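You operate a simulated robot arm through the tools that you are given. There is no shell and no other tool. Be economical: measure what you need, move in short steps, check, and stop when the job is done.

You run a simulated two-armed robot. Do the job below in one go: nothing can be reset, and whatever is moved stays where it is left.

## Task
Strap the oldest red-handled carton down on the small pallet.
Fine: carton square on the pallet first, then ring on the yellow peg across the pallet, strap pulled tight, red strap lever shut (upright).

It is judged by the outcome, as a careful person would: the job done as asked, and still so three seconds after it is handed in. It fails if anything else is knocked over, pushed out of place, dropped, spilled or broken.

## Robot
Two 7-joint arms with two-finger parallel grippers on one trunk, on a base that drives. Base frame: it is fixed to the floor where the robot stands at the start and does not move with it; the origin is under the middle of the robot, x ahead of it, y to its left, z up. Readings come in m, rad, newtons and seconds.
The left shoulder is at the start at [0.07, 0.187, 1.115], the right one opposite. With the tool pointing down near the work surface each hand reaches from about 0.1 to 0.72 m from the robot's upright axis, wherever it stands, measured 20 degrees to its own side. Places, roughly: red strap lever [-1, -0.5, 0.6]; small pallet [-1, -0.1, 0.6]; yellow peg by the pallet [-1, 0.3, 0.6]; yellow strap slider [-0.9, -0.4, 0.6]. Payload 3.91 kg a hand.
The tool frame of a hand sits at the grasp point between the pads (the TCP): z along the fingers, y along the line on which they close. The tips reach 0.03 m beyond it. Largest opening 0.11 m; finger width 0.02, thickness 0.01; the body of the gripper, 0.048 by 0.112 m, starts 0.055 m behind the TCP.
Orientation is that of the tool frame in the base frame, as [roll, pitch, yaw] about the fixed x, y, z axes, in that order (R = Rz(yaw) Ry(pitch) Rx(roll)). With the fingers straight down and closing along the base's y, the tool's x points along the base's -x, its y along +y and its z along -z.

## Interface
- The arms move only by the tool apply_moves. It takes "left_motion", "right_motion" or both (then of equal length, played together; a hand with none holds still); each is a list of rows, each a list of 7 numbers: the shift along the base's x, y, z in units of 25 mm (1.0 is 25 mm), then the turn, a rotation vector about the base's x, y, z in units of 5 degrees (1.0 is 5 degrees), then the gripper command, from -1 (shut) to 1 (fully open), values between in proportion. In form: [[tx, ty, tz, wx, wy, wz, fingers], ...]. A call has 1 to 8 rows; each row shifts and turns the commanded pose from where the row before left it. A call with a number of a shift or a turn outside -1 to 1 is refused whole. A row lasts 0.2 s, in which the tool goes at most 0.05 m and 0.15 rad; a call with a longer step from one row to the next is refused whole, and so is a gripper value outside its range. A pose out of reach is approached as far as the arm can. The call stops where the force on the tool passes 50 N (or 10 N more than at its start, if that is more) or the arm is blocked; 0.2 s more then pass. The fingers move at their own pace (about 0.072 m/s each) and stop on an object; they squeeze with about 33 N. The grip force told is the motor's: it shows also when the fingers shut on nothing. Time passes only in rows, and 0.2 s behind the last, so rows that do not move let the fingers close. The reply holds the time, the measured pose of the TCP, the force on the tool along the base axes, the opening and the grip force, in the units named above and with some noise, with the torque about the TCP (base axes, N m) and any sound that the robot's microphone picked up.
- Cameras (640 x 400 px; columns grow to the right, rows downward): "scene" is now at [0.1113, -0.0102, 1.3008]; the picture's right is [-0.19, -0.98, -0.00], its down [-0.92, 0.17, -0.36] and it looks along [0.36, -0.07, -0.93] (base axes); focal length 214 px, centre (320, 200). "left" rides on the left gripper at [0.072, -0.017, -0.103] in its tool frame; the picture's right is [0.23, 0.97, 0.00], its down [-0.76, 0.18, -0.62] and it looks along [-0.61, 0.14, 0.78] (tool axes); focal length 222 px, centre (320, 200). "right" rides on the right gripper at [0.072, 0.017, -0.103] in its tool frame; the picture's right is [-0.23, 0.97, 0.00], its down [-0.76, -0.18, -0.62] and it looks along [-0.61, -0.14, 0.78] (tool axes); focal length 222 px, centre (320, 200). There is no depth. A picture from a camera that has moved, and an enlarged one, comes with that camera's place and axes in the base frame and with its lens. The place of the scene camera against the robot may be out by one fixed shift of up to 0.012 m in any direction.
- capture(camera): a new picture of that camera. No time passes.
- lift_body(by): slides the trunk up (or, below 0, down) by that many m; the arms and the scene camera ride with it, the base frame stays. It gives what a move gives, with no picture.
- base_move(legs): drives the robot by 1 to 6 legs, each [ahead, turn to the left] in m and rad, along the robot's own axes; the way and the turn of a leg run together, so that a leg with both is an arc; at most 1.5 m and 3.142 rad a leg. The arms and the cameras ride along, it lands a little off, and it stops where it bumps. It gives what a move gives.
- aim_head(pan, tilt): turns the head with the scene camera to pan (to the left, within 1.501 rad either way) and tilt (down, from -0.506 to 1.204), counted from straight ahead of the robot. It gives what a move gives.
- zoom(camera, box): a new picture of the part [left, top, right, bottom] of that camera's present view, enlarged. No time passes.
- close_job(): hands the job in; it is judged then, once.

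Work in short steps. Places have to be worked out from the pictures, the camera data and where the tool is seen: move nearer, look again, correct. Check each grasp and each placing, and mend what went wrong. You have 120 turns and 92 pictures in all, those below and enlarged ones among them. Open the grippers and draw the arms clear of the work before you hand the job in, unless the task says otherwise; then end with one line.

The tools are called after ">>>" by a JSON object that holds its "api" and its "payload". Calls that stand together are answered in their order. apply_moves: Moves the arms, as the interface text tells. Its arguments: {"type":"object","properties":{"left_motion":{"type":"array","items":{"type":"array","items":{"type":"number"}}},"right_motion":{"type":"array","items":{"type":"array","items":{"type":"number"}}}},"required":[]} The other tools are called the same way: lift_body (by) slides the trunk up or down; base_move (legs) drives the base; aim_head (pan, tilt) turns the head that bears the scene camera; capture (camera) takes a picture; zoom (camera, box) takes an enlarged picture of a part of a camera's view; close_job () hands the job in.

At the start:

```text
time_s: 0.0
left_position: [0.5272, -0.0252, 1.0541]
left_ee_rot: [-3.141, -0.001, 3.14]
left_contact_force: [-0.2, 0.3, -0.1]
left_ft_torque: [0.0, 0.05, -0.01]
left_finger_gap: 0.1097
left_gripper_force: 0.1
right_position: [0.3464, -0.5303, 1.0078]
right_ee_rot: [3.141, -0.001, 3.139]
right_contact_force: [-1.3, -0.2, 0.1]
right_ft_torque: [0.01, -0.01, 0.01]
right_finger_gap: 0.1099
right_gripper_force: 0.1
trunk travel left (down, up): [-0.625, 0.315]
robot x, y, heading: [-0.0007, 0.0015, 0.001]
head pan, tilt: [-0.187, 1.201]
```

scene: 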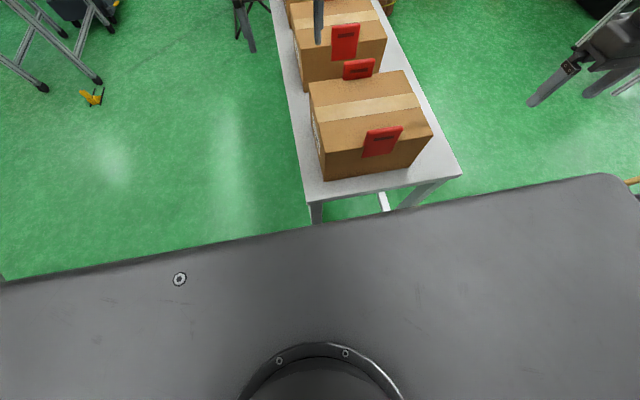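
right: 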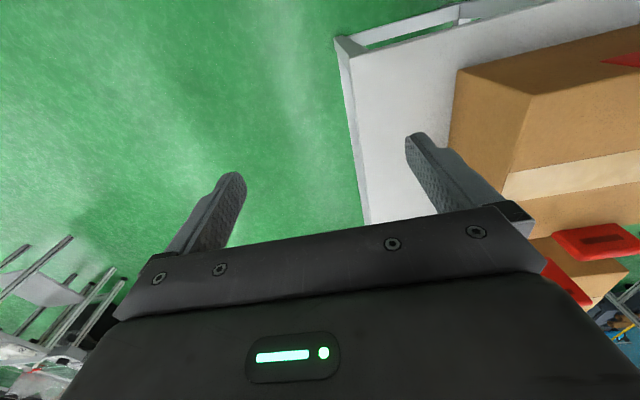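
left: 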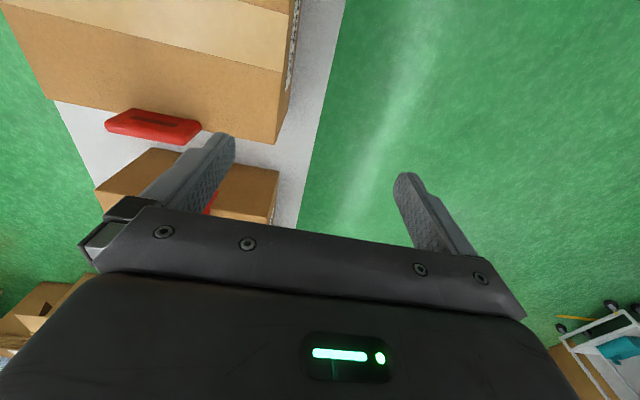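

The cartons stand on a bench ahead of me. I tilt the head up to see all of them and their labels.

>>> {"api": "aim_head", "payload": {"pan": -0.1, "tilt": 0.7}}

>>> {"api": "capture", "payload": {"camera": "scene"}}

```text
time_s: 0.9
left_position: [0.5268, -0.0249, 1.0557]
left_ee_rot: [3.141, -0.001, 3.14]
left_contact_force: [0.1, -0.1, -0.9]
left_ft_torque: [0.01, -0.01, 0.02]
left_finger_gap: 0.1101
left_gripper_force: 0.1
right_position: [0.3463, -0.53, 1.0072]
right_ee_rot: [-3.141, -0.002, 3.14]
right_contact_force: [0.6, -0.8, 0.4]
right_ft_torque: [-0.02, -0.03, -0.01]
right_finger_gap: 0.11
right_gripper_force: 0.0
trunk travel left (down, up): [-0.625, 0.315]
robot x, y, heading: [0.0016, -0.0005, -0.003]
head pan, tilt: [-0.099, 0.7]
```

```text
88 pictures are left
camera scene: at [0.1409, -0.0083, 1.3366], right [-0.1, -0.99, 0.0], down [-0.64, 0.06, -0.76], along [0.76, -0.08, -0.64], focal length 214 px, centre (320, 200)
```

scene: 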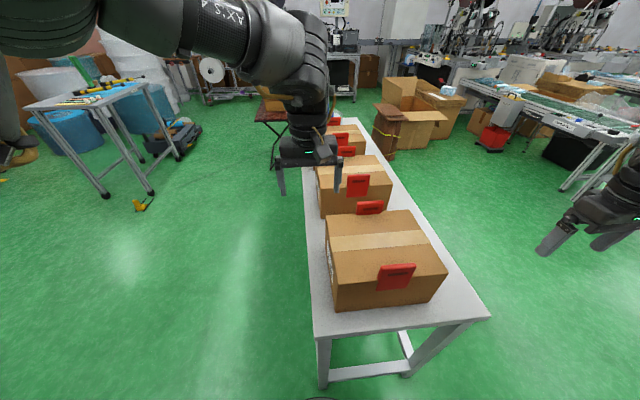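

All cartons visible here have red handles and carry labels on their left sides. I zoom in to see the labels.

>>> {"api": "zoom", "payload": {"camera": "scene", "box": [280, 100, 460, 320]}}

>>> {"api": "capture", "payload": {"camera": "left"}}

```text
1.82 times, centred on (370, 210) of scene
camera zoom: at [0.1409, -0.0083, 1.3366], right [-0.1, -0.99, 0.0], down [-0.64, 0.06, -0.76], along [0.76, -0.08, -0.64], focal length 390 px, centre (229, 182)
```

zoom: 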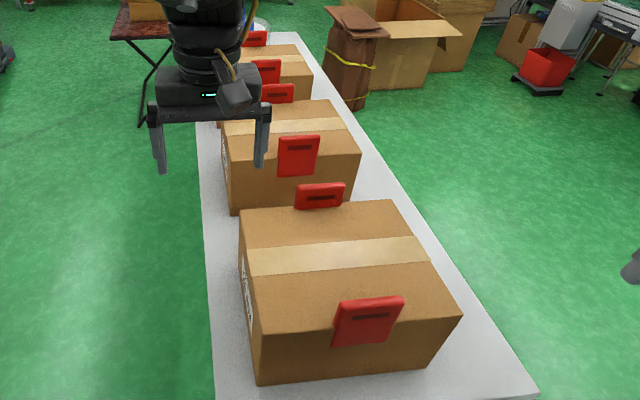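

```text
86 pictures are left
camera left: at [0.455, -0.0421, 1.1585], right [-0.23, 0.97, 0.0], down [0.76, 0.18, 0.62], along [0.61, 0.14, -0.78], focal length 222 px, centre (320, 200)
```

left: 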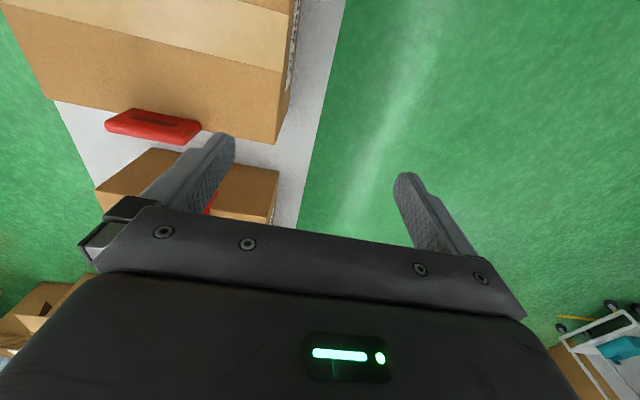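

Triangulating, the first carton's top is at about z≈1.0 and the bench at about 0.8, so the arms are low next to it. I raise the trunk and look left before driving around for the labels.

>>> {"api": "lift_body", "payload": {"by": 0.3}}

>>> {"api": "aim_head", "payload": {"pan": 1.4, "tilt": 0.6}}

>>> {"api": "capture", "payload": {"camera": "scene"}}

>>> {"api": "aim_head", "payload": {"pan": -1.4, "tilt": 0.6}}

>>> {"api": "capture", "payload": {"camera": "scene"}}

```text
time_s: 3.9
left_position: [0.5265, -0.0261, 1.3553]
left_ee_rot: [-3.142, -0.001, 3.14]
left_contact_force: [-0.5, 0.7, 0.3]
left_ft_torque: [0.02, 0.01, 0.0]
left_finger_gap: 0.1099
left_gripper_force: 0.1
right_position: [0.3474, -0.5298, 1.3081]
right_ee_rot: [-3.142, -0.001, 3.139]
right_contact_force: [-0.3, 0.0, 1.1]
right_ft_torque: [0.0, 0.0, 0.01]
right_finger_gap: 0.1098
right_gripper_force: 0.1
trunk travel left (down, up): [-0.925, 0.015]
robot x, y, heading: [0.0009, -0.0008, 0.002]
head pan, tilt: [-0.099, 0.7]
```

```text
time_s: 5.5
left_position: [0.5268, -0.0248, 1.3554]
left_ee_rot: [-3.141, 0.001, 3.139]
left_contact_force: [0.6, -0.2, 0.5]
left_ft_torque: [0.04, -0.01, -0.01]
left_finger_gap: 0.11
left_gripper_force: 0.1
right_position: [0.3476, -0.5309, 1.3076]
right_ee_rot: [3.14, 0.001, 3.14]
right_contact_force: [0.8, 0.4, 0.5]
right_ft_torque: [0.01, -0.02, 0.07]
right_finger_gap: 0.1099
right_gripper_force: 0.1
trunk travel left (down, up): [-0.925, 0.015]
robot x, y, heading: [0.0012, 0.0013, 0.003]
head pan, tilt: [1.4, 0.6]
```

```text
85 pictures are left
camera scene: at [0.0715, 0.0871, 1.6454], right [0.99, -0.17, 0.0], down [-0.1, -0.56, -0.83], along [0.14, 0.81, -0.56], focal length 214 px, centre (320, 200)
```

scene: 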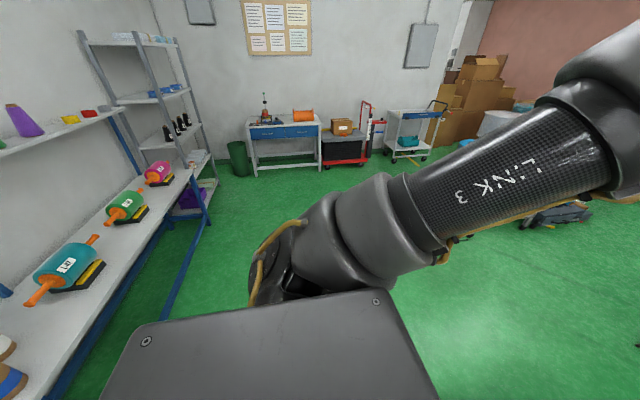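

```text
time_s: 8.0
left_position: [0.5268, -0.0258, 1.3557]
left_ee_rot: [3.141, 0.0, 3.14]
left_contact_force: [-1.2, 0.3, -0.1]
left_ft_torque: [0.0, 0.03, 0.0]
left_finger_gap: 0.11
left_gripper_force: 0.0
right_position: [0.3474, -0.5287, 1.3079]
right_ee_rot: [3.141, -0.001, 3.14]
right_contact_force: [-0.6, -0.1, -0.4]
right_ft_torque: [0.0, 0.0, 0.01]
right_finger_gap: 0.1097
right_gripper_force: 0.0
trunk travel left (down, up): [-0.925, 0.015]
robot x, y, heading: [-0.0042, -0.0012, -0.005]
head pan, tilt: [-1.4, 0.6]
```

```text
84 pictures are left
camera scene: at [0.0715, -0.0871, 1.6453], right [-0.99, -0.17, 0.0], down [-0.1, 0.56, -0.82], along [0.14, -0.81, -0.57], focal length 214 px, centre (320, 200)
```

scene: 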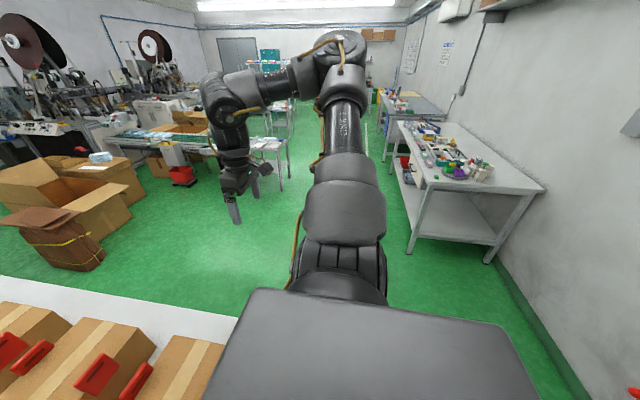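

The floor to my left is open. I drive diagonally to the left of the bench with the arms high, then look right at the carton faces.

>>> {"api": "base_move", "payload": {"legs": [[-0.08, 0], [0, 1.0], [0.85, 0], [0, -1.0]]}}

>>> {"api": "aim_head", "payload": {"pan": -1.3, "tilt": 0.75}}

>>> {"api": "capture", "payload": {"camera": "scene"}}

```text
time_s: 18.2
left_position: [0.9018, 0.6777, 1.3547]
left_ee_rot: [3.141, -0.001, 3.131]
left_contact_force: [-0.1, 0.1, -0.9]
left_ft_torque: [-0.01, 0.0, -0.02]
left_finger_gap: 0.1099
left_gripper_force: 0.0
right_position: [0.7161, 0.1744, 1.3079]
right_ee_rot: [3.141, 0.001, 3.131]
right_contact_force: [0.1, 1.2, -0.3]
right_ft_torque: [-0.01, -0.01, 0.01]
right_finger_gap: 0.1102
right_gripper_force: 0.1
trunk travel left (down, up): [-0.925, 0.015]
robot x, y, heading: [0.376, 0.7092, -0.007]
head pan, tilt: [-1.4, 0.6]
```

```text
time_s: 18.9
left_position: [0.9013, 0.6776, 1.3545]
left_ee_rot: [3.141, 0.0, 3.13]
left_contact_force: [-0.6, 0.8, -0.2]
left_ft_torque: [0.02, 0.02, -0.01]
left_finger_gap: 0.1098
left_gripper_force: 0.1
right_position: [0.7147, 0.1742, 1.3084]
right_ee_rot: [-3.141, 0.0, 3.13]
right_contact_force: [0.3, 0.2, 0.3]
right_ft_torque: [0.03, 0.02, -0.02]
right_finger_gap: 0.1099
right_gripper_force: 0.1
trunk travel left (down, up): [-0.925, 0.015]
robot x, y, heading: [0.3759, 0.7082, -0.01]
head pan, tilt: [-1.3, 0.75]
```

```text
83 pictures are left
camera scene: at [0.4521, 0.6266, 1.6325], right [-0.97, -0.26, 0.0], down [-0.18, 0.66, -0.73], along [0.19, -0.71, -0.68], focal length 214 px, centre (320, 200)
```

scene: 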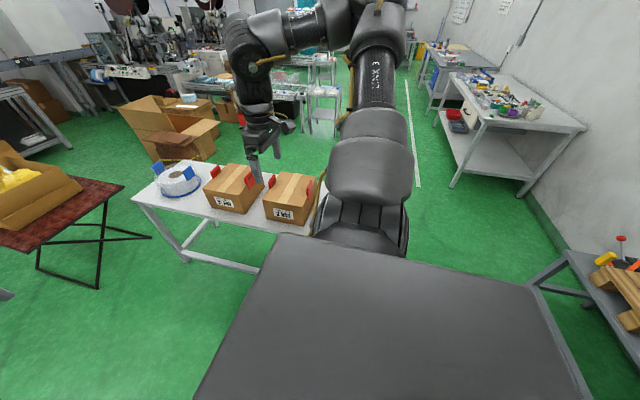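

Labels are now in view. I zoom in on them.

>>> {"api": "zoom", "payload": {"camera": "scene", "box": [140, 150, 330, 240]}}

>>> {"api": "zoom", "payload": {"camera": "scene", "box": [210, 190, 310, 230]}}

```text
3.37 times, centred on (235, 195) of scene
camera zoom: at [0.4521, 0.6266, 1.6325], right [-0.97, -0.26, 0.0], down [-0.18, 0.66, -0.73], along [0.19, -0.71, -0.68], focal length 722 px, centre (606, 217)
```

zoom: 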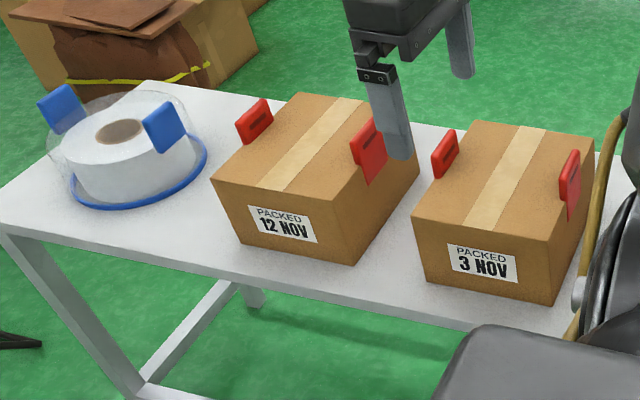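

```text
6.40 times, centred on (260, 210) of scene
camera zoom: at [0.4521, 0.6266, 1.6325], right [-0.97, -0.26, 0.0], down [-0.18, 0.66, -0.73], along [0.19, -0.71, -0.68], focal length 1373 px, centre (704, 136)
```

zoom: 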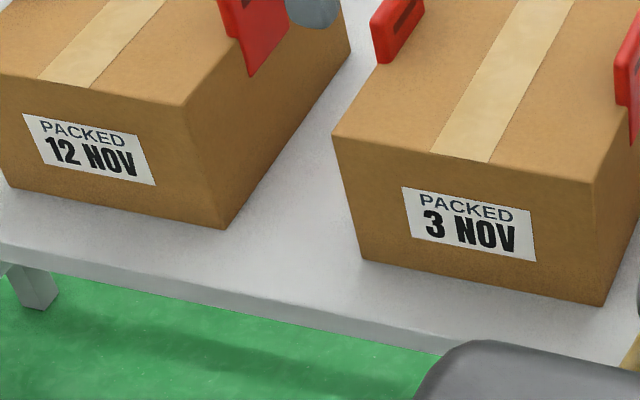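

Two labels read 12 NOV and 3 NOV; the nearest carton is hidden behind my arm. I back up to see it.

>>> {"api": "base_move", "payload": {"legs": [[-0.35, 0]]}}

>>> {"api": "aim_head", "payload": {"pan": -1.05, "tilt": 0.8}}

>>> {"api": "capture", "payload": {"camera": "scene"}}

```text
time_s: 21.2
left_position: [0.5594, 0.6831, 1.3549]
left_ee_rot: [3.139, -0.003, -3.141]
left_contact_force: [0.1, -0.1, -0.1]
left_ft_torque: [0.0, 0.04, 0.0]
left_finger_gap: 0.1101
left_gripper_force: 0.0
right_position: [0.3793, 0.1781, 1.3079]
right_ee_rot: [-3.141, -0.002, 3.138]
right_contact_force: [0.2, 0.2, -0.7]
right_ft_torque: [-0.01, 0.01, -0.01]
right_finger_gap: 0.1101
right_gripper_force: 0.1
trunk travel left (down, up): [-0.925, 0.015]
robot x, y, heading: [0.0301, 0.7085, 0.002]
head pan, tilt: [-1.3, 0.75]
```

```text
time_s: 21.9
left_position: [0.5575, 0.6822, 1.3545]
left_ee_rot: [-3.142, 0.0, 3.141]
left_contact_force: [-0.6, 0.4, -0.5]
left_ft_torque: [0.0, -0.01, -0.04]
left_finger_gap: 0.11
left_gripper_force: 0.0
right_position: [0.3781, 0.1788, 1.3085]
right_ee_rot: [-3.141, -0.001, 3.139]
right_contact_force: [-0.1, -0.6, 0.2]
right_ft_torque: [0.02, -0.02, 0.01]
right_finger_gap: 0.1099
right_gripper_force: 0.0
trunk travel left (down, up): [-0.925, 0.015]
robot x, y, heading: [0.0273, 0.7099, 0.0]
head pan, tilt: [-1.051, 0.799]
```

```text
80 pictures are left
camera scene: at [0.1265, 0.6386, 1.6285], right [-0.87, -0.5, 0.0], down [-0.36, 0.62, -0.7], along [0.35, -0.6, -0.72], focal length 214 px, centre (320, 200)
```

scene: 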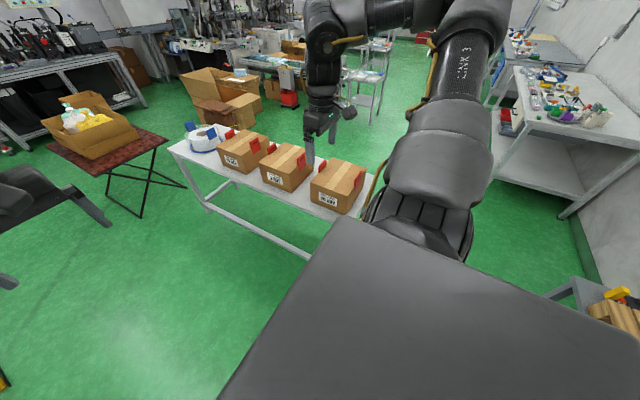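

All three cartons are visible now; I zoom in.

>>> {"api": "zoom", "payload": {"camera": "scene", "box": [180, 120, 380, 245]}}

>>> {"api": "zoom", "payload": {"camera": "scene", "box": [300, 170, 364, 210]}}

```text
3.20 times, centred on (280, 182) of scene
camera zoom: at [0.1265, 0.6386, 1.6285], right [-0.87, -0.5, 0.0], down [-0.36, 0.62, -0.7], along [0.35, -0.6, -0.72], focal length 686 px, centre (448, 256)
```

zoom: 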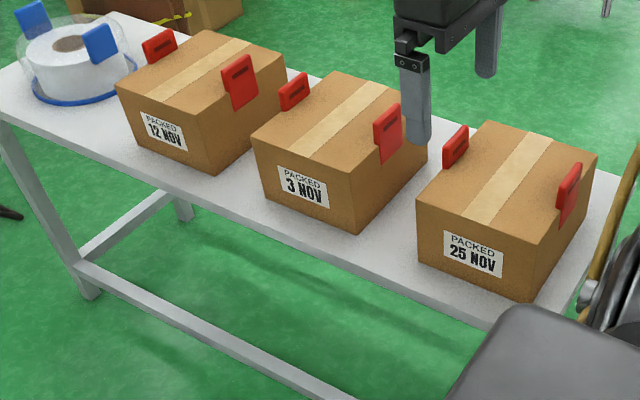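

```text
10.00 times, centred on (332, 190) of scene
camera zoom: at [0.1265, 0.6386, 1.6285], right [-0.87, -0.5, 0.0], down [-0.36, 0.62, -0.7], along [0.35, -0.6, -0.72], focal length 2145 px, centre (200, 300)
```

zoom: 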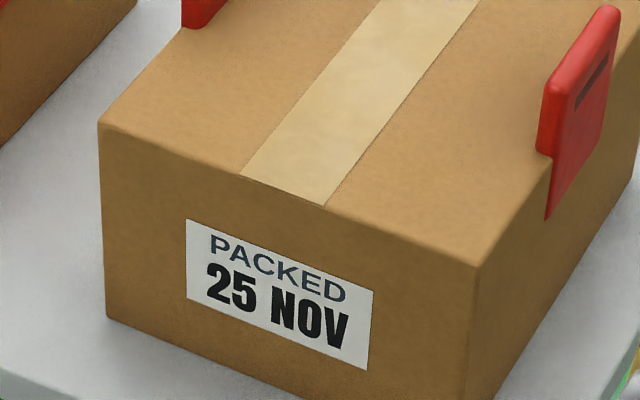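

The oldest is 3 NOV, the middle carton; I place it at about x 0.73–0.96, y −0.33 to −0.08, top z≈0.875. Before grabbing it I look at the pallet station behind me.

>>> {"api": "base_move", "payload": {"legs": [[0, 2.3]]}}

>>> {"api": "aim_head", "payload": {"pan": 0.9, "tilt": 0.8}}

>>> {"api": "capture", "payload": {"camera": "scene"}}

```text
time_s: 27.7
left_position: [-0.2853, 1.133, 1.354]
left_ee_rot: [-3.141, -0.001, -0.883]
left_contact_force: [0.5, -0.5, 0.7]
left_ft_torque: [0.04, -0.02, -0.02]
left_finger_gap: 0.1098
left_gripper_force: 0.0
right_position: [0.2207, 1.3126, 1.3075]
right_ee_rot: [3.141, 0.0, -0.885]
right_contact_force: [-0.3, 0.0, -0.5]
right_ft_torque: [0.02, 0.05, 0.0]
right_finger_gap: 0.1099
right_gripper_force: 0.1
trunk travel left (down, up): [-0.925, 0.015]
robot x, y, heading: [0.0323, 0.7055, 2.261]
head pan, tilt: [-1.051, 0.799]
```

```text
time_s: 29.6
left_position: [-0.2854, 1.133, 1.3543]
left_ee_rot: [3.141, -0.002, -0.883]
left_contact_force: [-0.6, 0.1, -0.6]
left_ft_torque: [0.01, 0.03, 0.02]
left_finger_gap: 0.1098
left_gripper_force: 0.1
right_position: [0.2199, 1.3134, 1.3077]
right_ee_rot: [3.139, 0.001, -0.885]
right_contact_force: [0.4, 0.3, 0.1]
right_ft_torque: [-0.01, 0.01, 0.03]
right_finger_gap: 0.11
right_gripper_force: 0.1
trunk travel left (down, up): [-0.925, 0.015]
robot x, y, heading: [0.0309, 0.7061, 2.259]
head pan, tilt: [0.901, 0.799]
```

```text
77 pictures are left
camera scene: at [-0.0758, 0.7468, 1.6285], right [-0.02, 1.0, 0.0], down [0.72, 0.01, -0.7], along [-0.7, -0.01, -0.72], focal length 214 px, centre (320, 200)
```

scene: 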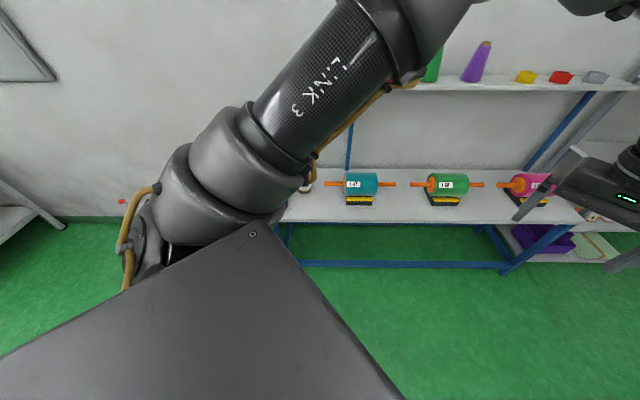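

The arm blocks the view. I turn to face the pallet and shift the left hand aside.

>>> {"api": "base_move", "payload": {"legs": [[0, 1.54]]}}

>>> {"api": "apply_moves", "payload": {"left_motion": [[0.6, -0.78, 0, 0, 0, 0, 1], [0.6, -0.78, 0, 0, 0, 0, 1], [0.6, -0.78, 0, 0, 0, 0, 1], [0.6, -0.78, 0, 0, 0, 0, 1], [0.6, -0.78, 0, 0, 0, 0, 1], [0.6, -0.78, 0, 0, 0, 0, 1], [0.6, -0.78, 0, 0, 0, 0, 1], [0.6, -0.78, 0, 0, 0, 0, 1]]}}

>>> {"api": "aim_head", "payload": {"pan": 0, "tilt": 0.7}}

>>> {"api": "capture", "payload": {"camera": "scene"}}

```text
time_s: 33.7
left_position: [-0.4046, 0.4094, 1.3543]
left_ee_rot: [3.14, 0.0, 0.649]
left_contact_force: [0.8, 0.4, -0.3]
left_ft_torque: [0.05, -0.01, 0.0]
left_finger_gap: 0.1101
left_gripper_force: 0.1
right_position: [-0.567, 0.921, 1.3076]
right_ee_rot: [3.14, -0.001, 0.649]
right_contact_force: [0.1, -0.1, 1.1]
right_ft_torque: [-0.03, 0.02, -0.01]
right_finger_gap: 0.11
right_gripper_force: 0.0
trunk travel left (down, up): [-0.925, 0.015]
robot x, y, heading: [0.0344, 0.707, -2.492]
head pan, tilt: [0.901, 0.799]
```

```text
time_s: 35.5
left_position: [-0.2768, 0.303, 1.3489]
left_ee_rot: [-3.141, 0.001, 0.65]
left_contact_force: [-0.9, -0.3, 0.1]
left_ft_torque: [0.0, 0.01, -0.01]
left_finger_gap: 0.11
left_gripper_force: 0.1
left hand out of reach, approached as far as the arm can: row 6, 7, 8
right_position: [-0.5651, 0.9207, 1.3075]
right_ee_rot: [-3.141, 0.001, 0.649]
right_contact_force: [0.3, 0.3, -0.3]
right_ft_torque: [0.0, 0.03, 0.04]
right_finger_gap: 0.1099
right_gripper_force: 0.1
trunk travel left (down, up): [-0.925, 0.015]
robot x, y, heading: [0.0312, 0.7089, -2.492]
head pan, tilt: [0.901, 0.799]
```

```text
time_s: 36.7
left_position: [-0.2782, 0.303, 1.3482]
left_ee_rot: [3.141, 0.002, 0.654]
left_contact_force: [-0.8, -0.8, -0.7]
left_ft_torque: [0.03, 0.05, -0.03]
left_finger_gap: 0.11
left_gripper_force: 0.1
right_position: [-0.5659, 0.9216, 1.3085]
right_ee_rot: [-3.141, -0.001, 0.648]
right_contact_force: [0.3, -0.4, -0.4]
right_ft_torque: [0.0, 0.01, -0.02]
right_finger_gap: 0.11
right_gripper_force: 0.0
trunk travel left (down, up): [-0.925, 0.015]
robot x, y, heading: [0.0316, 0.7073, -2.492]
head pan, tilt: [0.0, 0.7]
```

```text
76 pictures are left
camera scene: at [-0.0712, 0.6275, 1.6367], right [-0.61, 0.8, 0.0], down [0.51, 0.39, -0.76], along [-0.61, -0.46, -0.64], focal length 214 px, centre (320, 200)
```

scene: 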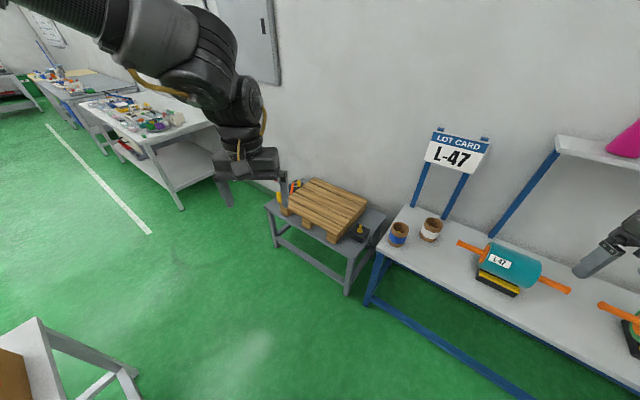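

The pallet sits on its own low table; I zoom in.

>>> {"api": "zoom", "payload": {"camera": "scene", "box": [250, 160, 400, 260]}}

```text
4.00 times, centred on (325, 210) of scene
camera zoom: at [-0.0712, 0.6275, 1.6367], right [-0.61, 0.8, 0.0], down [0.51, 0.39, -0.76], along [-0.61, -0.46, -0.64], focal length 858 px, centre (300, 160)
```

zoom: 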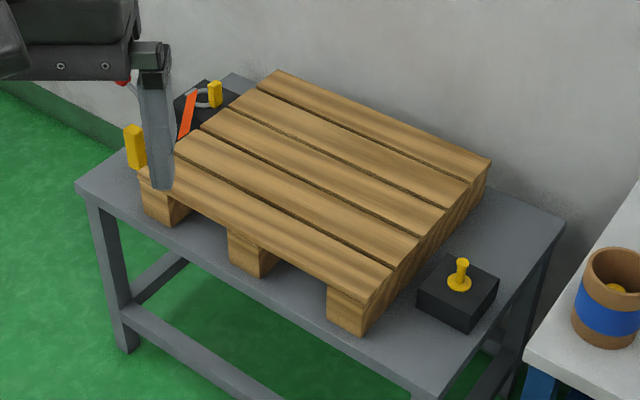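

I drive to in front of the pallet for a straight look.

>>> {"api": "base_move", "payload": {"legs": [[0, 0.54], [0.83, 0], [0, -1.18]]}}

>>> {"api": "aim_head", "payload": {"pan": 0, "tilt": 0.95}}

>>> {"api": "capture", "payload": {"camera": "scene"}}

```text
time_s: 45.6
left_position: [-0.7853, -0.179, 1.3472]
left_ee_rot: [-3.141, 0.002, -0.02]
left_contact_force: [0.7, -0.1, 0.4]
left_ft_torque: [0.03, 0.01, 0.0]
left_finger_gap: 0.11
left_gripper_force: 0.1
right_position: [-0.6257, 0.4839, 1.3073]
right_ee_rot: [-3.141, 0.0, -0.022]
right_contact_force: [0.4, 0.1, 0.6]
right_ft_torque: [-0.01, 0.03, 0.0]
right_finger_gap: 0.1101
right_gripper_force: 0.1
trunk travel left (down, up): [-0.925, 0.015]
robot x, y, heading: [-0.2964, -0.0528, 3.116]
head pan, tilt: [0.0, 0.7]
```

```text
time_s: 46.4
left_position: [-0.7852, -0.1776, 1.3478]
left_ee_rot: [3.141, 0.003, -0.021]
left_contact_force: [-0.9, 0.8, -0.2]
left_ft_torque: [0.0, -0.01, 0.03]
left_finger_gap: 0.11
left_gripper_force: 0.1
right_position: [-0.6264, 0.485, 1.3081]
right_ee_rot: [3.142, 0.0, -0.024]
right_contact_force: [-0.2, 0.2, -0.5]
right_ft_torque: [-0.04, 0.04, -0.02]
right_finger_gap: 0.11
right_gripper_force: 0.0
trunk travel left (down, up): [-0.925, 0.015]
robot x, y, heading: [-0.2917, -0.0531, 3.121]
head pan, tilt: [0.0, 0.949]
```

```text
74 pictures are left
camera scene: at [-0.4084, -0.0501, 1.617], right [0.02, 1.0, 0.0], down [0.81, -0.02, -0.58], along [-0.58, 0.01, -0.81], focal length 214 px, centre (320, 200)
```

scene: 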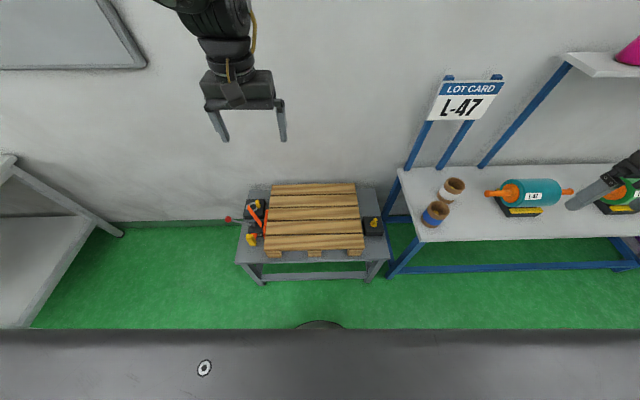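

>>> {"api": "zoom", "payload": {"camera": "scene", "box": [220, 170, 400, 290]}}

>>> {"api": "zoom", "payload": {"camera": "scene", "box": [224, 190, 288, 250]}}

```text
3.33 times, centred on (310, 230) of scene
camera zoom: at [-0.4084, -0.0501, 1.617], right [0.02, 1.0, 0.0], down [0.81, -0.02, -0.58], along [-0.58, 0.01, -0.81], focal length 715 px, centre (353, 100)
```

zoom: 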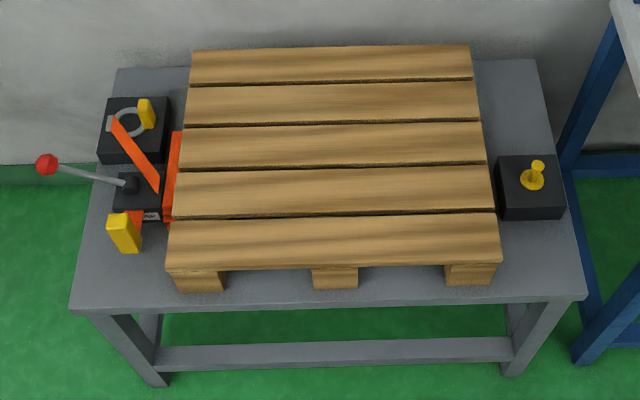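

```text
6.67 times, centred on (256, 220) of scene
camera zoom: at [-0.4084, -0.0501, 1.617], right [0.02, 1.0, 0.0], down [0.81, -0.02, -0.58], along [-0.58, 0.01, -0.81], focal length 1430 px, centre (747, 67)
```

zoom: 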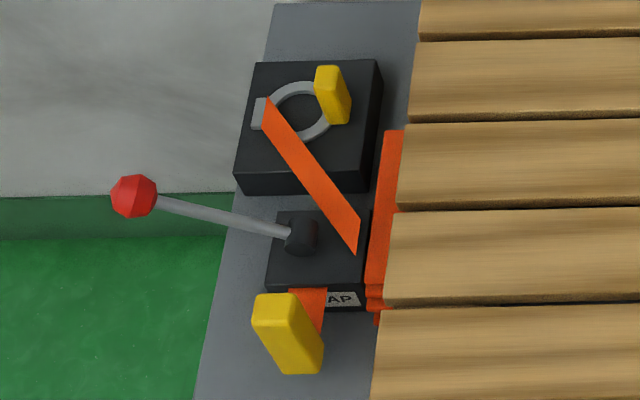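

Pallet top is at z≈0.605, centred around (−1.045, −0.075), with the strap line at x≈−0.98. I now drive to the +y side of the carton bench, facing −y.

>>> {"api": "base_move", "payload": {"legs": [[0, -1.97], [0.75, 0], [0, -1.15], [0.83, 0], [0, -1.571]]}}

>>> {"api": "aim_head", "payload": {"pan": 0, "tilt": 1.0}}

>>> {"api": "capture", "payload": {"camera": "scene"}}

```text
time_s: 66.0
left_position: [0.9769, 0.0283, 1.3479]
left_ee_rot: [3.141, 0.001, 1.472]
left_contact_force: [-1.2, 0.1, -0.1]
left_ft_torque: [0.02, -0.02, 0.05]
left_finger_gap: 0.1101
left_gripper_force: 0.1
right_position: [0.3278, 0.2401, 1.3072]
right_ee_rot: [3.141, -0.001, 1.468]
right_contact_force: [-0.2, 0.5, -0.6]
right_ft_torque: [-0.01, 0.0, -0.01]
right_finger_gap: 0.1105
right_gripper_force: 0.1
trunk travel left (down, up): [-0.925, 0.015]
robot x, y, heading: [0.8932, 0.5288, -1.672]
head pan, tilt: [0.0, 0.949]
```

```text
time_s: 66.7
left_position: [0.9749, 0.0292, 1.3491]
left_ee_rot: [3.141, 0.0, 1.471]
left_contact_force: [-0.2, -0.7, -0.4]
left_ft_torque: [0.02, -0.02, -0.01]
left_finger_gap: 0.1099
left_gripper_force: 0.0
right_position: [0.3275, 0.2396, 1.3087]
right_ee_rot: [3.14, 0.0, 1.467]
right_contact_force: [-0.1, 1.2, 0.3]
right_ft_torque: [-0.06, -0.01, 0.07]
right_finger_gap: 0.1098
right_gripper_force: 0.0
trunk travel left (down, up): [-0.925, 0.015]
robot x, y, heading: [0.8919, 0.5306, -1.669]
head pan, tilt: [0.0, 1.0]
```

```text
71 pictures are left
camera scene: at [0.8835, 0.4123, 1.6134], right [-0.99, 0.1, 0.0], down [0.09, 0.84, -0.54], along [-0.05, -0.54, -0.84], focal length 214 px, centre (320, 200)
```

scene: 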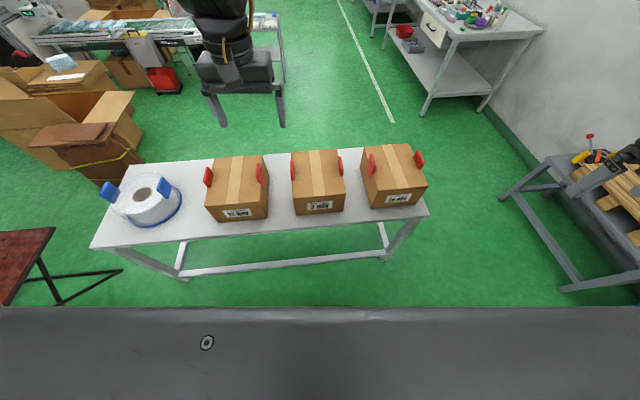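

The 3 NOV carton is the middle one, almost straight ahead. I zoom in to measure its handles.

>>> {"api": "zoom", "payload": {"camera": "scene", "box": [240, 130, 400, 230]}}

```text
4.00 times, centred on (320, 180) of scene
camera zoom: at [0.8835, 0.4123, 1.6134], right [-0.99, 0.1, 0.0], down [0.09, 0.84, -0.54], along [-0.05, -0.54, -0.84], focal length 858 px, centre (320, 280)
```

zoom: 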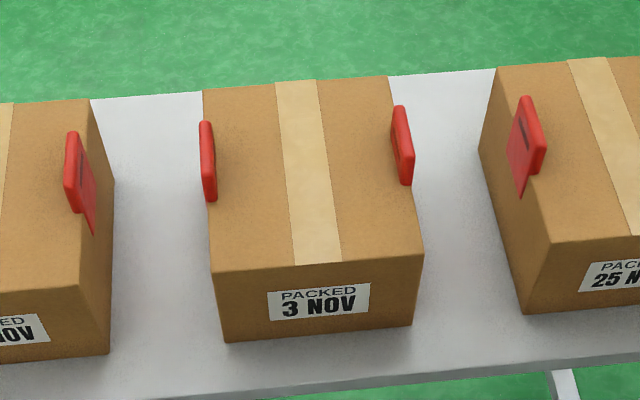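

Carton centre is about (0.84, −0.215) with handles at x≈0.946 and 0.731, aligned with the base frame. I drive in to about 0.54 m from it, squared up.

>>> {"api": "base_move", "payload": {"legs": [[0, -0.15], [0.2, 0], [0, 0.248]]}}

```text
time_s: 69.7
left_position: [0.9741, -0.1556, 1.3489]
left_ee_rot: [3.141, -0.001, 1.57]
left_contact_force: [-0.2, -0.8, 0.1]
left_ft_torque: [0.02, 0.0, 0.0]
left_finger_gap: 0.1101
left_gripper_force: 0.2
right_position: [0.3093, -0.0084, 1.3068]
right_ee_rot: [3.14, -0.002, 1.569]
right_contact_force: [-0.2, -0.3, -0.3]
right_ft_torque: [0.04, -0.01, 0.0]
right_finger_gap: 0.1102
right_gripper_force: 0.1
trunk travel left (down, up): [-0.925, 0.015]
robot x, y, heading: [0.8373, 0.3355, -1.57]
head pan, tilt: [0.0, 1.0]
```

Base pose is right. I bring the right hand over its handle (8+8 rows), and centre the left hand.

>>> {"api": "apply_moves", "payload": {"right_motion": [[1, -0.5, 0, 0, 0, 0, 0.4], [1, -0.5, 0, 0, 0, 0, 0.4], [1, -0.5, 0, 0, 0, 0, 0.4], [1, -0.5, 0, 0, 0, 0, 0.4], [1, -0.5, 0, 0, 0, 0, 0.4], [1, -0.5, 0, 0, 0, 0, 0.4], [1, -0.5, 0, 0, 0, 0, 0.4], [1, -0.5, 0, 0, 0, 0, 0.4]], "left_motion": [[-0.5, -1, -0.6, 0, 0, 0, 0.4], [-0.5, -1, -0.6, 0, 0, 0, 0.4], [-0.1, -0.4, -0.48, 0, 0, 0, 0.4], [0, 0, 0, 0, 0, 0, 0.4], [0, 0, 0, 0, 0, 0, 0.4], [0, 0, 0, 0, 0, 0, 0.4], [0, 0, 0, 0, 0, 0, 0.4], [0, 0, 0, 0, 0, 0, 0.4]]}}

>>> {"api": "apply_moves", "payload": {"right_motion": [[1, -0.5, 0, 0, 0, 0, 0.4], [1, -0.5, 0, 0, 0, 0, 0.4], [1, -0.5, 0, 0, 0, 0, 0.4], [1, -0.5, 0, 0, 0, 0, 0.4], [1, -0.5, 0, 0, 0, 0, 0.4], [1, -0.5, 0, 0, 0, 0, 0.4], [1, -0.5, 0, 0, 0, 0, 0.4], [1, -0.5, 0, 0, 0, 0, 0.4]]}}

```text
time_s: 71.5
left_position: [0.9375, -0.2042, 1.3049]
left_ee_rot: [-3.14, 0.002, 1.574]
left_contact_force: [-0.2, 0.7, -0.1]
left_ft_torque: [0.0, 0.01, 0.0]
left_finger_gap: 0.077
left_gripper_force: 0.1
left hand out of reach, approached as far as the arm can: row 1, 2, 3
right_position: [0.5111, -0.1095, 1.3048]
right_ee_rot: [-3.14, -0.002, 1.568]
right_contact_force: [0.7, -0.2, 0.2]
right_ft_torque: [0.0, 0.0, 0.0]
right_finger_gap: 0.0769
right_gripper_force: 0.1
trunk travel left (down, up): [-0.925, 0.015]
robot x, y, heading: [0.8391, 0.339, -1.574]
head pan, tilt: [0.0, 1.0]
```

```text
time_s: 73.3
left_position: [0.9355, -0.2023, 1.3052]
left_ee_rot: [-3.141, 0.004, 1.573]
left_contact_force: [-0.3, 0.2, -0.1]
left_ft_torque: [0.0, -0.01, 0.0]
left_finger_gap: 0.0771
left_gripper_force: 0.1
right_position: [0.5994, -0.1528, 1.3054]
right_ee_rot: [3.138, 0.001, 1.567]
right_contact_force: [1.2, -0.2, 0.5]
right_ft_torque: [0.01, -0.03, 0.0]
right_finger_gap: 0.0771
right_gripper_force: 0.1
right hand out of reach, approached as far as the arm can: row 4, 5, 6, 7, 8
trunk travel left (down, up): [-0.925, 0.015]
robot x, y, heading: [0.841, 0.3374, -1.568]
head pan, tilt: [0.0, 1.0]
```

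The right hand hit a reach limit high up. I lower both hands by 0.15 m with the arms (still well above the cartons) and try again.

>>> {"api": "apply_moves", "payload": {"right_motion": [[0, 0, -1, 0, 0, 0, 0.4], [0, 0, -1, 0, 0, 0, 0.4], [0, 0, -1, 0, 0, 0, 0.4], [0, 0, -1, 0, 0, 0, 0.4], [0, 0, -1, 0, 0, 0, 0.4], [1, -0.5, -1, 0, 0, 0, 0.4], [1, -0.5, 0, 0, 0, 0, 0.4], [1, -0.5, 0, 0, 0, 0, 0.4]], "left_motion": [[0, 0, -1, 0, 0, 0, 0.4], [0, 0, -1, 0, 0, 0, 0.4], [0, 0, -1, 0, 0, 0, 0.4], [0, 0, -1, 0, 0, 0, 0.4], [0, 0, -1, 0, 0, 0, 0.4], [0.2, -0.2, -1, 0, 0, 0, 0.4], [0.2, -0.2, 0, 0, 0, 0, 0.4], [0, 0, 0, 0, 0, 0, 0.4]]}}

```text
time_s: 75.1
left_position: [0.935, -0.1985, 1.1557]
left_ee_rot: [-3.142, 0.003, 1.577]
left_contact_force: [0.5, 0.3, -0.1]
left_ft_torque: [0.02, -0.02, 0.01]
left_finger_gap: 0.0772
left_gripper_force: 0.0
left hand out of reach, approached as far as the arm can: row 5, 6, 7
right_position: [0.5934, -0.1482, 1.1907]
right_ee_rot: [3.139, -0.001, 1.569]
right_contact_force: [-0.2, 0.0, -0.9]
right_ft_torque: [0.0, 0.0, 0.03]
right_finger_gap: 0.0771
right_gripper_force: 0.0
right hand out of reach, approached as far as the arm can: row 4, 5, 6, 7, 8
trunk travel left (down, up): [-0.925, 0.015]
robot x, y, heading: [0.836, 0.3366, -1.576]
head pan, tilt: [0.0, 1.0]
```

Still blocked for the right arm even going straight down, so its configuration is awkward there. I pull it back toward the robot first, then go inward.

>>> {"api": "apply_moves", "payload": {"right_motion": [[0, 1, 0, 0, 0, 0, 0.4], [0, 1, 0, 0, 0, 0, 0.4], [0, 1, 0, 0, 0, 0, 0.4], [0, 1, 0, 0, 0, 0, 0.4], [1, 0, 0, 0, 0, 0, 0.4], [1, 0, 0, 0, 0, 0, 0.4], [1, 0, 0, 0, 0, 0, 0.4], [1, 0, 0, 0, 0, 0, 0.4]]}}

>>> {"api": "capture", "payload": {"camera": "scene"}}

```text
time_s: 76.9
left_position: [0.9344, -0.1976, 1.1564]
left_ee_rot: [-3.141, 0.005, 1.576]
left_contact_force: [0.6, -0.4, 0.3]
left_ft_torque: [-0.01, -0.01, -0.01]
left_finger_gap: 0.077
left_gripper_force: 0.0
right_position: [0.5809, -0.1123, 1.1932]
right_ee_rot: [3.139, -0.005, 1.57]
right_contact_force: [-0.2, -1.0, 0.5]
right_ft_torque: [-0.01, -0.01, 0.01]
right_finger_gap: 0.077
right_gripper_force: 0.1
right hand out of reach, approached as far as the arm can: row 2, 3, 4, 5, 6, 7, 8
trunk travel left (down, up): [-0.925, 0.015]
robot x, y, heading: [0.8423, 0.3358, -1.577]
head pan, tilt: [0.0, 1.0]
```

```text
69 pictures are left
camera scene: at [0.8464, 0.2178, 1.6133], right [-1.0, 0.0, 0.0], down [0.0, 0.84, -0.54], along [0.0, -0.54, -0.84], focal length 214 px, centre (320, 200)
```

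scene: 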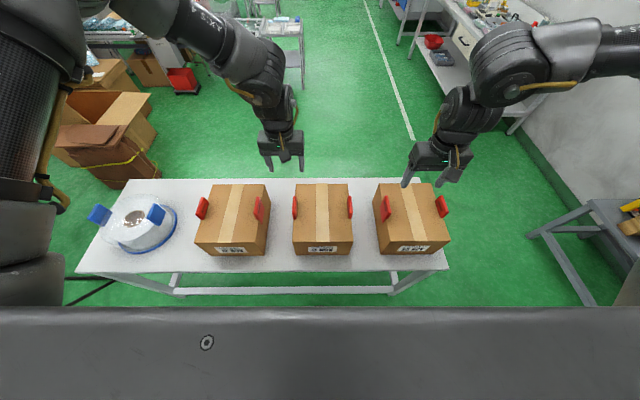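

The elbow is flared out. I go back outward to the earlier comfortable pose, descend there, then come in low.

>>> {"api": "apply_moves", "payload": {"right_motion": [[-1, 0.2, 0, 0, 0, 0, 0.4], [-1, 0.2, 0, 0, 0, 0, 0.4], [-1, 0.2, 0, 0, 0, 0, 0.4], [-1, 0.2, 0, 0, 0, 0, 0.4], [-1, 0.2, 0, 0, 0, 0, 0.4], [-1, 0.2, 0, 0, 0, 0, 0.4], [-1, 0.2, 0, 0, 0, 0, 0.4], [-1, 0.2, 0, 0, 0, 0, 0.4]]}}

>>> {"api": "apply_moves", "payload": {"right_motion": [[0, 0, -1, 0, 0, 0, 0.4], [0, 0, -1, 0, 0, 0, 0.4], [0, 0, -1, 0, 0, 0, 0.4], [0, 0, -1, 0, 0, 0, 0.4], [0, 0, -0.6, 0, 0, 0, 0.4]]}}

```text
time_s: 78.7
left_position: [0.9355, -0.1972, 1.1561]
left_ee_rot: [3.139, 0.002, 1.576]
left_contact_force: [-0.2, 0.2, 0.6]
left_ft_torque: [-0.04, -0.01, -0.02]
left_finger_gap: 0.077
left_gripper_force: 0.0
right_position: [0.3762, -0.0717, 1.1929]
right_ee_rot: [3.14, 0.0, 1.568]
right_contact_force: [-1.5, 0.3, 0.4]
right_ft_torque: [-0.04, 0.01, -0.01]
right_finger_gap: 0.0772
right_gripper_force: 0.0
trunk travel left (down, up): [-0.925, 0.015]
robot x, y, heading: [0.8423, 0.3373, -1.574]
head pan, tilt: [0.0, 1.0]
```

```text
time_s: 79.9
left_position: [0.9349, -0.198, 1.1562]
left_ee_rot: [-3.14, 0.002, 1.576]
left_contact_force: [-0.2, 0.1, 0.4]
left_ft_torque: [0.0, 0.01, 0.04]
left_finger_gap: 0.077
left_gripper_force: 0.0
right_position: [0.3769, -0.0724, 1.0765]
right_ee_rot: [3.139, 0.002, 1.569]
right_contact_force: [1.1, -0.1, -0.4]
right_ft_torque: [0.02, 0.02, 0.01]
right_finger_gap: 0.0771
right_gripper_force: 0.1
trunk travel left (down, up): [-0.925, 0.015]
robot x, y, heading: [0.8402, 0.3416, -1.569]
head pan, tilt: [0.0, 1.0]
```

Descending worked there. Now I move in toward the handle at this lower height.

>>> {"api": "apply_moves", "payload": {"right_motion": [[1, -0.3, 0, 0, 0, 0, 0.4], [1, -0.3, 0, 0, 0, 0, 0.4], [1, -0.3, 0, 0, 0, 0, 0.4], [1, -0.3, 0, 0, 0, 0, 0.4], [1, -0.3, 0, 0, 0, 0, 0.4], [1, -0.3, 0, 0, 0, 0, 0.4], [1, -0.3, 0, 0, 0, 0, 0.4], [1, -0.3, 0, 0, 0, 0, 0.4]]}}

```text
time_s: 81.7
left_position: [0.936, -0.1981, 1.1564]
left_ee_rot: [3.141, 0.003, 1.574]
left_contact_force: [-0.5, 0.3, 0.6]
left_ft_torque: [0.02, -0.01, -0.01]
left_finger_gap: 0.077
left_gripper_force: 0.1
right_position: [0.5507, -0.118, 1.1045]
right_ee_rot: [3.14, -0.001, 1.568]
right_contact_force: [-0.5, 0.6, -0.3]
right_ft_torque: [0.04, 0.02, -0.03]
right_finger_gap: 0.077
right_gripper_force: 0.0
right hand out of reach, approached as far as the arm can: row 6, 7, 8
trunk travel left (down, up): [-0.925, 0.015]
robot x, y, heading: [0.8376, 0.3357, -1.572]
head pan, tilt: [0.0, 1.0]
```

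I test whether a wrist limit is the cause: I turn the right tool +40° about z while moving in.

>>> {"api": "apply_moves", "payload": {"right_motion": [[0, 0, 0, 0, 0, 1, 0.4], [0, 0, 0, 0, 0, 1, 0.4], [0, 0, 0, 0, 0, 1, 0.4], [0, 0, 0, 0, 0, 1, 0.4], [1, 0, 0, 0, 0, 1, 0.4], [1, 0, 0, 0, 0, 1, 0.4], [1, 0, 0, 0, 0, 1, 0.4], [1, 0, 0, 0, 0, 1, 0.4]]}}

```text
time_s: 83.5
left_position: [0.9361, -0.1972, 1.1561]
left_ee_rot: [-3.14, 0.003, 1.576]
left_contact_force: [-0.3, 1.1, -0.2]
left_ft_torque: [-0.03, 0.0, -0.01]
left_finger_gap: 0.0771
left_gripper_force: 0.1
right_position: [0.591, -0.1001, 1.1493]
right_ee_rot: [3.141, 0.002, 2.266]
right_contact_force: [0.3, -0.3, 0.5]
right_ft_torque: [-0.04, 0.01, 0.01]
right_finger_gap: 0.0773
right_gripper_force: 0.1
right hand out of reach, approached as far as the arm can: row 5, 6, 7, 8
trunk travel left (down, up): [-0.925, 0.015]
robot x, y, heading: [0.8399, 0.3345, -1.572]
head pan, tilt: [0.0, 1.0]
```

Yaw isn't the limit. I try extending further forward first, then inward, to make the elbow change shape.

>>> {"api": "apply_moves", "payload": {"right_motion": [[0, -1, 0, 0, 0, -1, 0.4], [0, -1, 0, 0, 0, -1, 0.4], [0, -1, 0, 0, 0, -1, 0.4], [0, -1, 0, 0, 0, -1, 0.4], [0, -1, 0, 0, 0, -1, 0.4], [0, -1, 0, 0, 0, -1, 0.4], [0, -1, 0, 0, 0, -1, 0.4], [0, -1, 0, 0, 0, -1, 0.4]]}}

>>> {"api": "apply_moves", "payload": {"right_motion": [[1, 0, 0, 0, 0, 0, 0.4], [1, 0, 0, 0, 0, 0, 0.4], [1, 0, 0, 0, 0, 0, 0.4], [1, 0, 0, 0, 0, 0, 0.4], [1, 0, 0, 0, 0, 0, 0.4], [1, 0, 0, 0, 0, 0, 0.4]]}}

>>> {"api": "capture", "payload": {"camera": "scene"}}

```text
time_s: 85.3
left_position: [0.9353, -0.1977, 1.1554]
left_ee_rot: [3.141, 0.005, 1.575]
left_contact_force: [0.3, 1.2, 0.3]
left_ft_torque: [-0.03, 0.02, -0.03]
left_finger_gap: 0.0767
left_gripper_force: 0.1
right_position: [0.5179, -0.2337, 1.1896]
right_ee_rot: [3.141, 0.0, 1.566]
right_contact_force: [0.5, 0.3, -0.1]
right_ft_torque: [-0.01, 0.04, 0.0]
right_finger_gap: 0.077
right_gripper_force: 0.0
right hand out of reach, approached as far as the arm can: row 1, 2, 3, 4, 5, 6, 7, 8
trunk travel left (down, up): [-0.925, 0.015]
robot x, y, heading: [0.8359, 0.3376, -1.57]
head pan, tilt: [0.0, 1.0]
```

```text
time_s: 86.7
left_position: [0.9348, -0.1965, 1.1564]
left_ee_rot: [-3.141, 0.005, 1.576]
left_contact_force: [0.6, 0.1, 0.4]
left_ft_torque: [0.0, -0.01, 0.02]
left_finger_gap: 0.0768
left_gripper_force: 0.0
right_position: [0.5915, -0.1677, 1.2198]
right_ee_rot: [3.139, 0.0, 1.568]
right_contact_force: [0.3, 0.2, -0.4]
right_ft_torque: [-0.03, 0.01, -0.02]
right_finger_gap: 0.0769
right_gripper_force: 0.0
right hand out of reach, approached as far as the arm can: row 1, 2, 3, 4, 5, 6
trunk travel left (down, up): [-0.925, 0.015]
robot x, y, heading: [0.8435, 0.3373, -1.572]
head pan, tilt: [0.0, 1.0]
```

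```text
68 pictures are left
camera scene: at [0.8462, 0.2183, 1.6134], right [-1.0, 0.0, 0.0], down [0.0, 0.84, -0.54], along [0.0, -0.54, -0.84], focal length 214 px, centre (320, 200)
```

scene: 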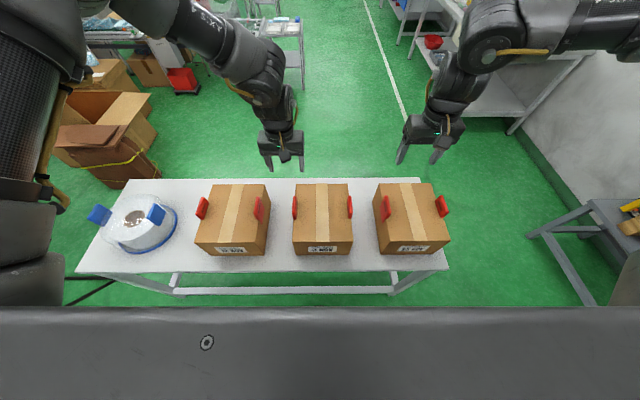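

Both arms are in flared-elbow shapes. I back the robot away from the bench into free space so I can reshape the arms safely (hands lower, closer in).

>>> {"api": "base_move", "payload": {"legs": [[-0.45, 0]]}}

>>> {"api": "apply_moves", "payload": {"right_motion": [[-1, 0.5, -0.5, 0, 0, 0, 0.4], [-1, 0.5, -0.5, 0, 0, 0, 0.4], [-1, 0.5, -1, 0, 0, 0, 0.4], [-1, 0.5, -1, 0, 0, 0, 0.4], [-1, 0.5, -1, 0, 0, 0, 0.4], [0, 0.5, -1, 0, 0, 0, 0.4], [0, 0.5, -1, 0, 0, 0, 0.4], [0, 0.5, -1, 0, 0, 0, 0.4]], "left_motion": [[1, 0.5, 0, 0, 0, 0, 0.4], [1, 0.5, 0, 0, 0, 0, 0.4], [1, 0.5, 0, 0, 0, 0, 0.4], [1, 0.5, -1, 0, 0, 0, 0.4], [1, 0.5, -1, 0, 0, 0, 0.4], [0, 0.5, -1, 0, 0, 0, 0.4], [0, 0.5, -1, 0, 0, 0, 0.4], [0, 0.5, -1, 0, 0, 0, 0.4]]}}

>>> {"api": "apply_moves", "payload": {"right_motion": [[0, 0, -1, 0, 0, 0, 0.4], [0, 0, -1, 0, 0, 0, 0.4], [0, 0, -1, 0, 0, 0, 0.4], [0, 0, -1, 0, 0, 0, 0.4], [1, 0, 0, 0, 0, 0, 0.4], [1, 0, 0, 0, 0, 0, 0.4], [1, 0, 0, 0, 0, 0, 0.4], [1, 0, 0, 0, 0, 0, 0.4]], "left_motion": [[0, 0, -1, 0, 0, 0, 0.4], [0, 0, -1, 0, 0, 0, 0.4], [0, 0, -1, 0, 0, 0, 0.4], [0, 0, -1, 0, 0, 0, 0.4], [-1, 0, 0, 0, 0, 0, 0.4], [-1, 0, 0, 0, 0, 0, 0.4], [-1, 0, 0, 0, 0, 0, 0.4], [-1, 0, 0, 0, 0, 0, 0.4]]}}

```text
time_s: 89.5
left_position: [0.9371, 0.2579, 1.1556]
left_ee_rot: [-3.141, 0.001, 1.577]
left_contact_force: [0.8, -0.1, 0.2]
left_ft_torque: [0.04, -0.01, 0.0]
left_finger_gap: 0.077
left_gripper_force: 0.1
right_position: [0.5918, 0.2869, 1.2189]
right_ee_rot: [3.138, -0.003, 1.568]
right_contact_force: [0.0, 0.5, -0.3]
right_ft_torque: [0.04, -0.01, 0.0]
right_finger_gap: 0.0769
right_gripper_force: 0.1
trunk travel left (down, up): [-0.925, 0.015]
robot x, y, heading: [0.8413, 0.7924, -1.577]
head pan, tilt: [0.0, 1.0]
```

```text
time_s: 91.3
left_position: [1.0234, 0.3944, 1.0369]
left_ee_rot: [3.141, 0.004, 1.574]
left_contact_force: [0.5, 0.3, -1.0]
left_ft_torque: [0.05, -0.01, 0.01]
left_finger_gap: 0.077
left_gripper_force: 0.0
left hand out of reach, approached as far as the arm can: row 1, 2, 3, 4, 5
right_position: [0.469, 0.3874, 1.0427]
right_ee_rot: [3.141, 0.0, 1.566]
right_contact_force: [-0.2, 0.4, -0.2]
right_ft_torque: [0.02, 0.02, -0.01]
right_finger_gap: 0.077
right_gripper_force: 0.0
trunk travel left (down, up): [-0.925, 0.015]
robot x, y, heading: [0.8442, 0.7968, -1.574]
head pan, tilt: [0.0, 1.0]
```

```text
time_s: 93.1
left_position: [0.9034, 0.4116, 0.9486]
left_ee_rot: [3.14, 0.004, 1.576]
left_contact_force: [-0.3, -0.1, 0.1]
left_ft_torque: [0.0, -0.01, 0.0]
left_finger_gap: 0.0767
left_gripper_force: 0.1
left hand out of reach, approached as far as the arm can: row 2, 3, 4
right_position: [0.5245, 0.4017, 1.0636]
right_ee_rot: [3.138, 0.0, 1.568]
right_contact_force: [-0.4, 0.6, 0.4]
right_ft_torque: [0.03, 0.0, 0.0]
right_finger_gap: 0.0771
right_gripper_force: 0.2
right hand out of reach, approached as far as the arm can: row 1, 2, 3, 4, 5, 6, 7, 8
trunk travel left (down, up): [-0.925, 0.015]
robot x, y, heading: [0.841, 0.7903, -1.577]
head pan, tilt: [0.0, 1.0]
```

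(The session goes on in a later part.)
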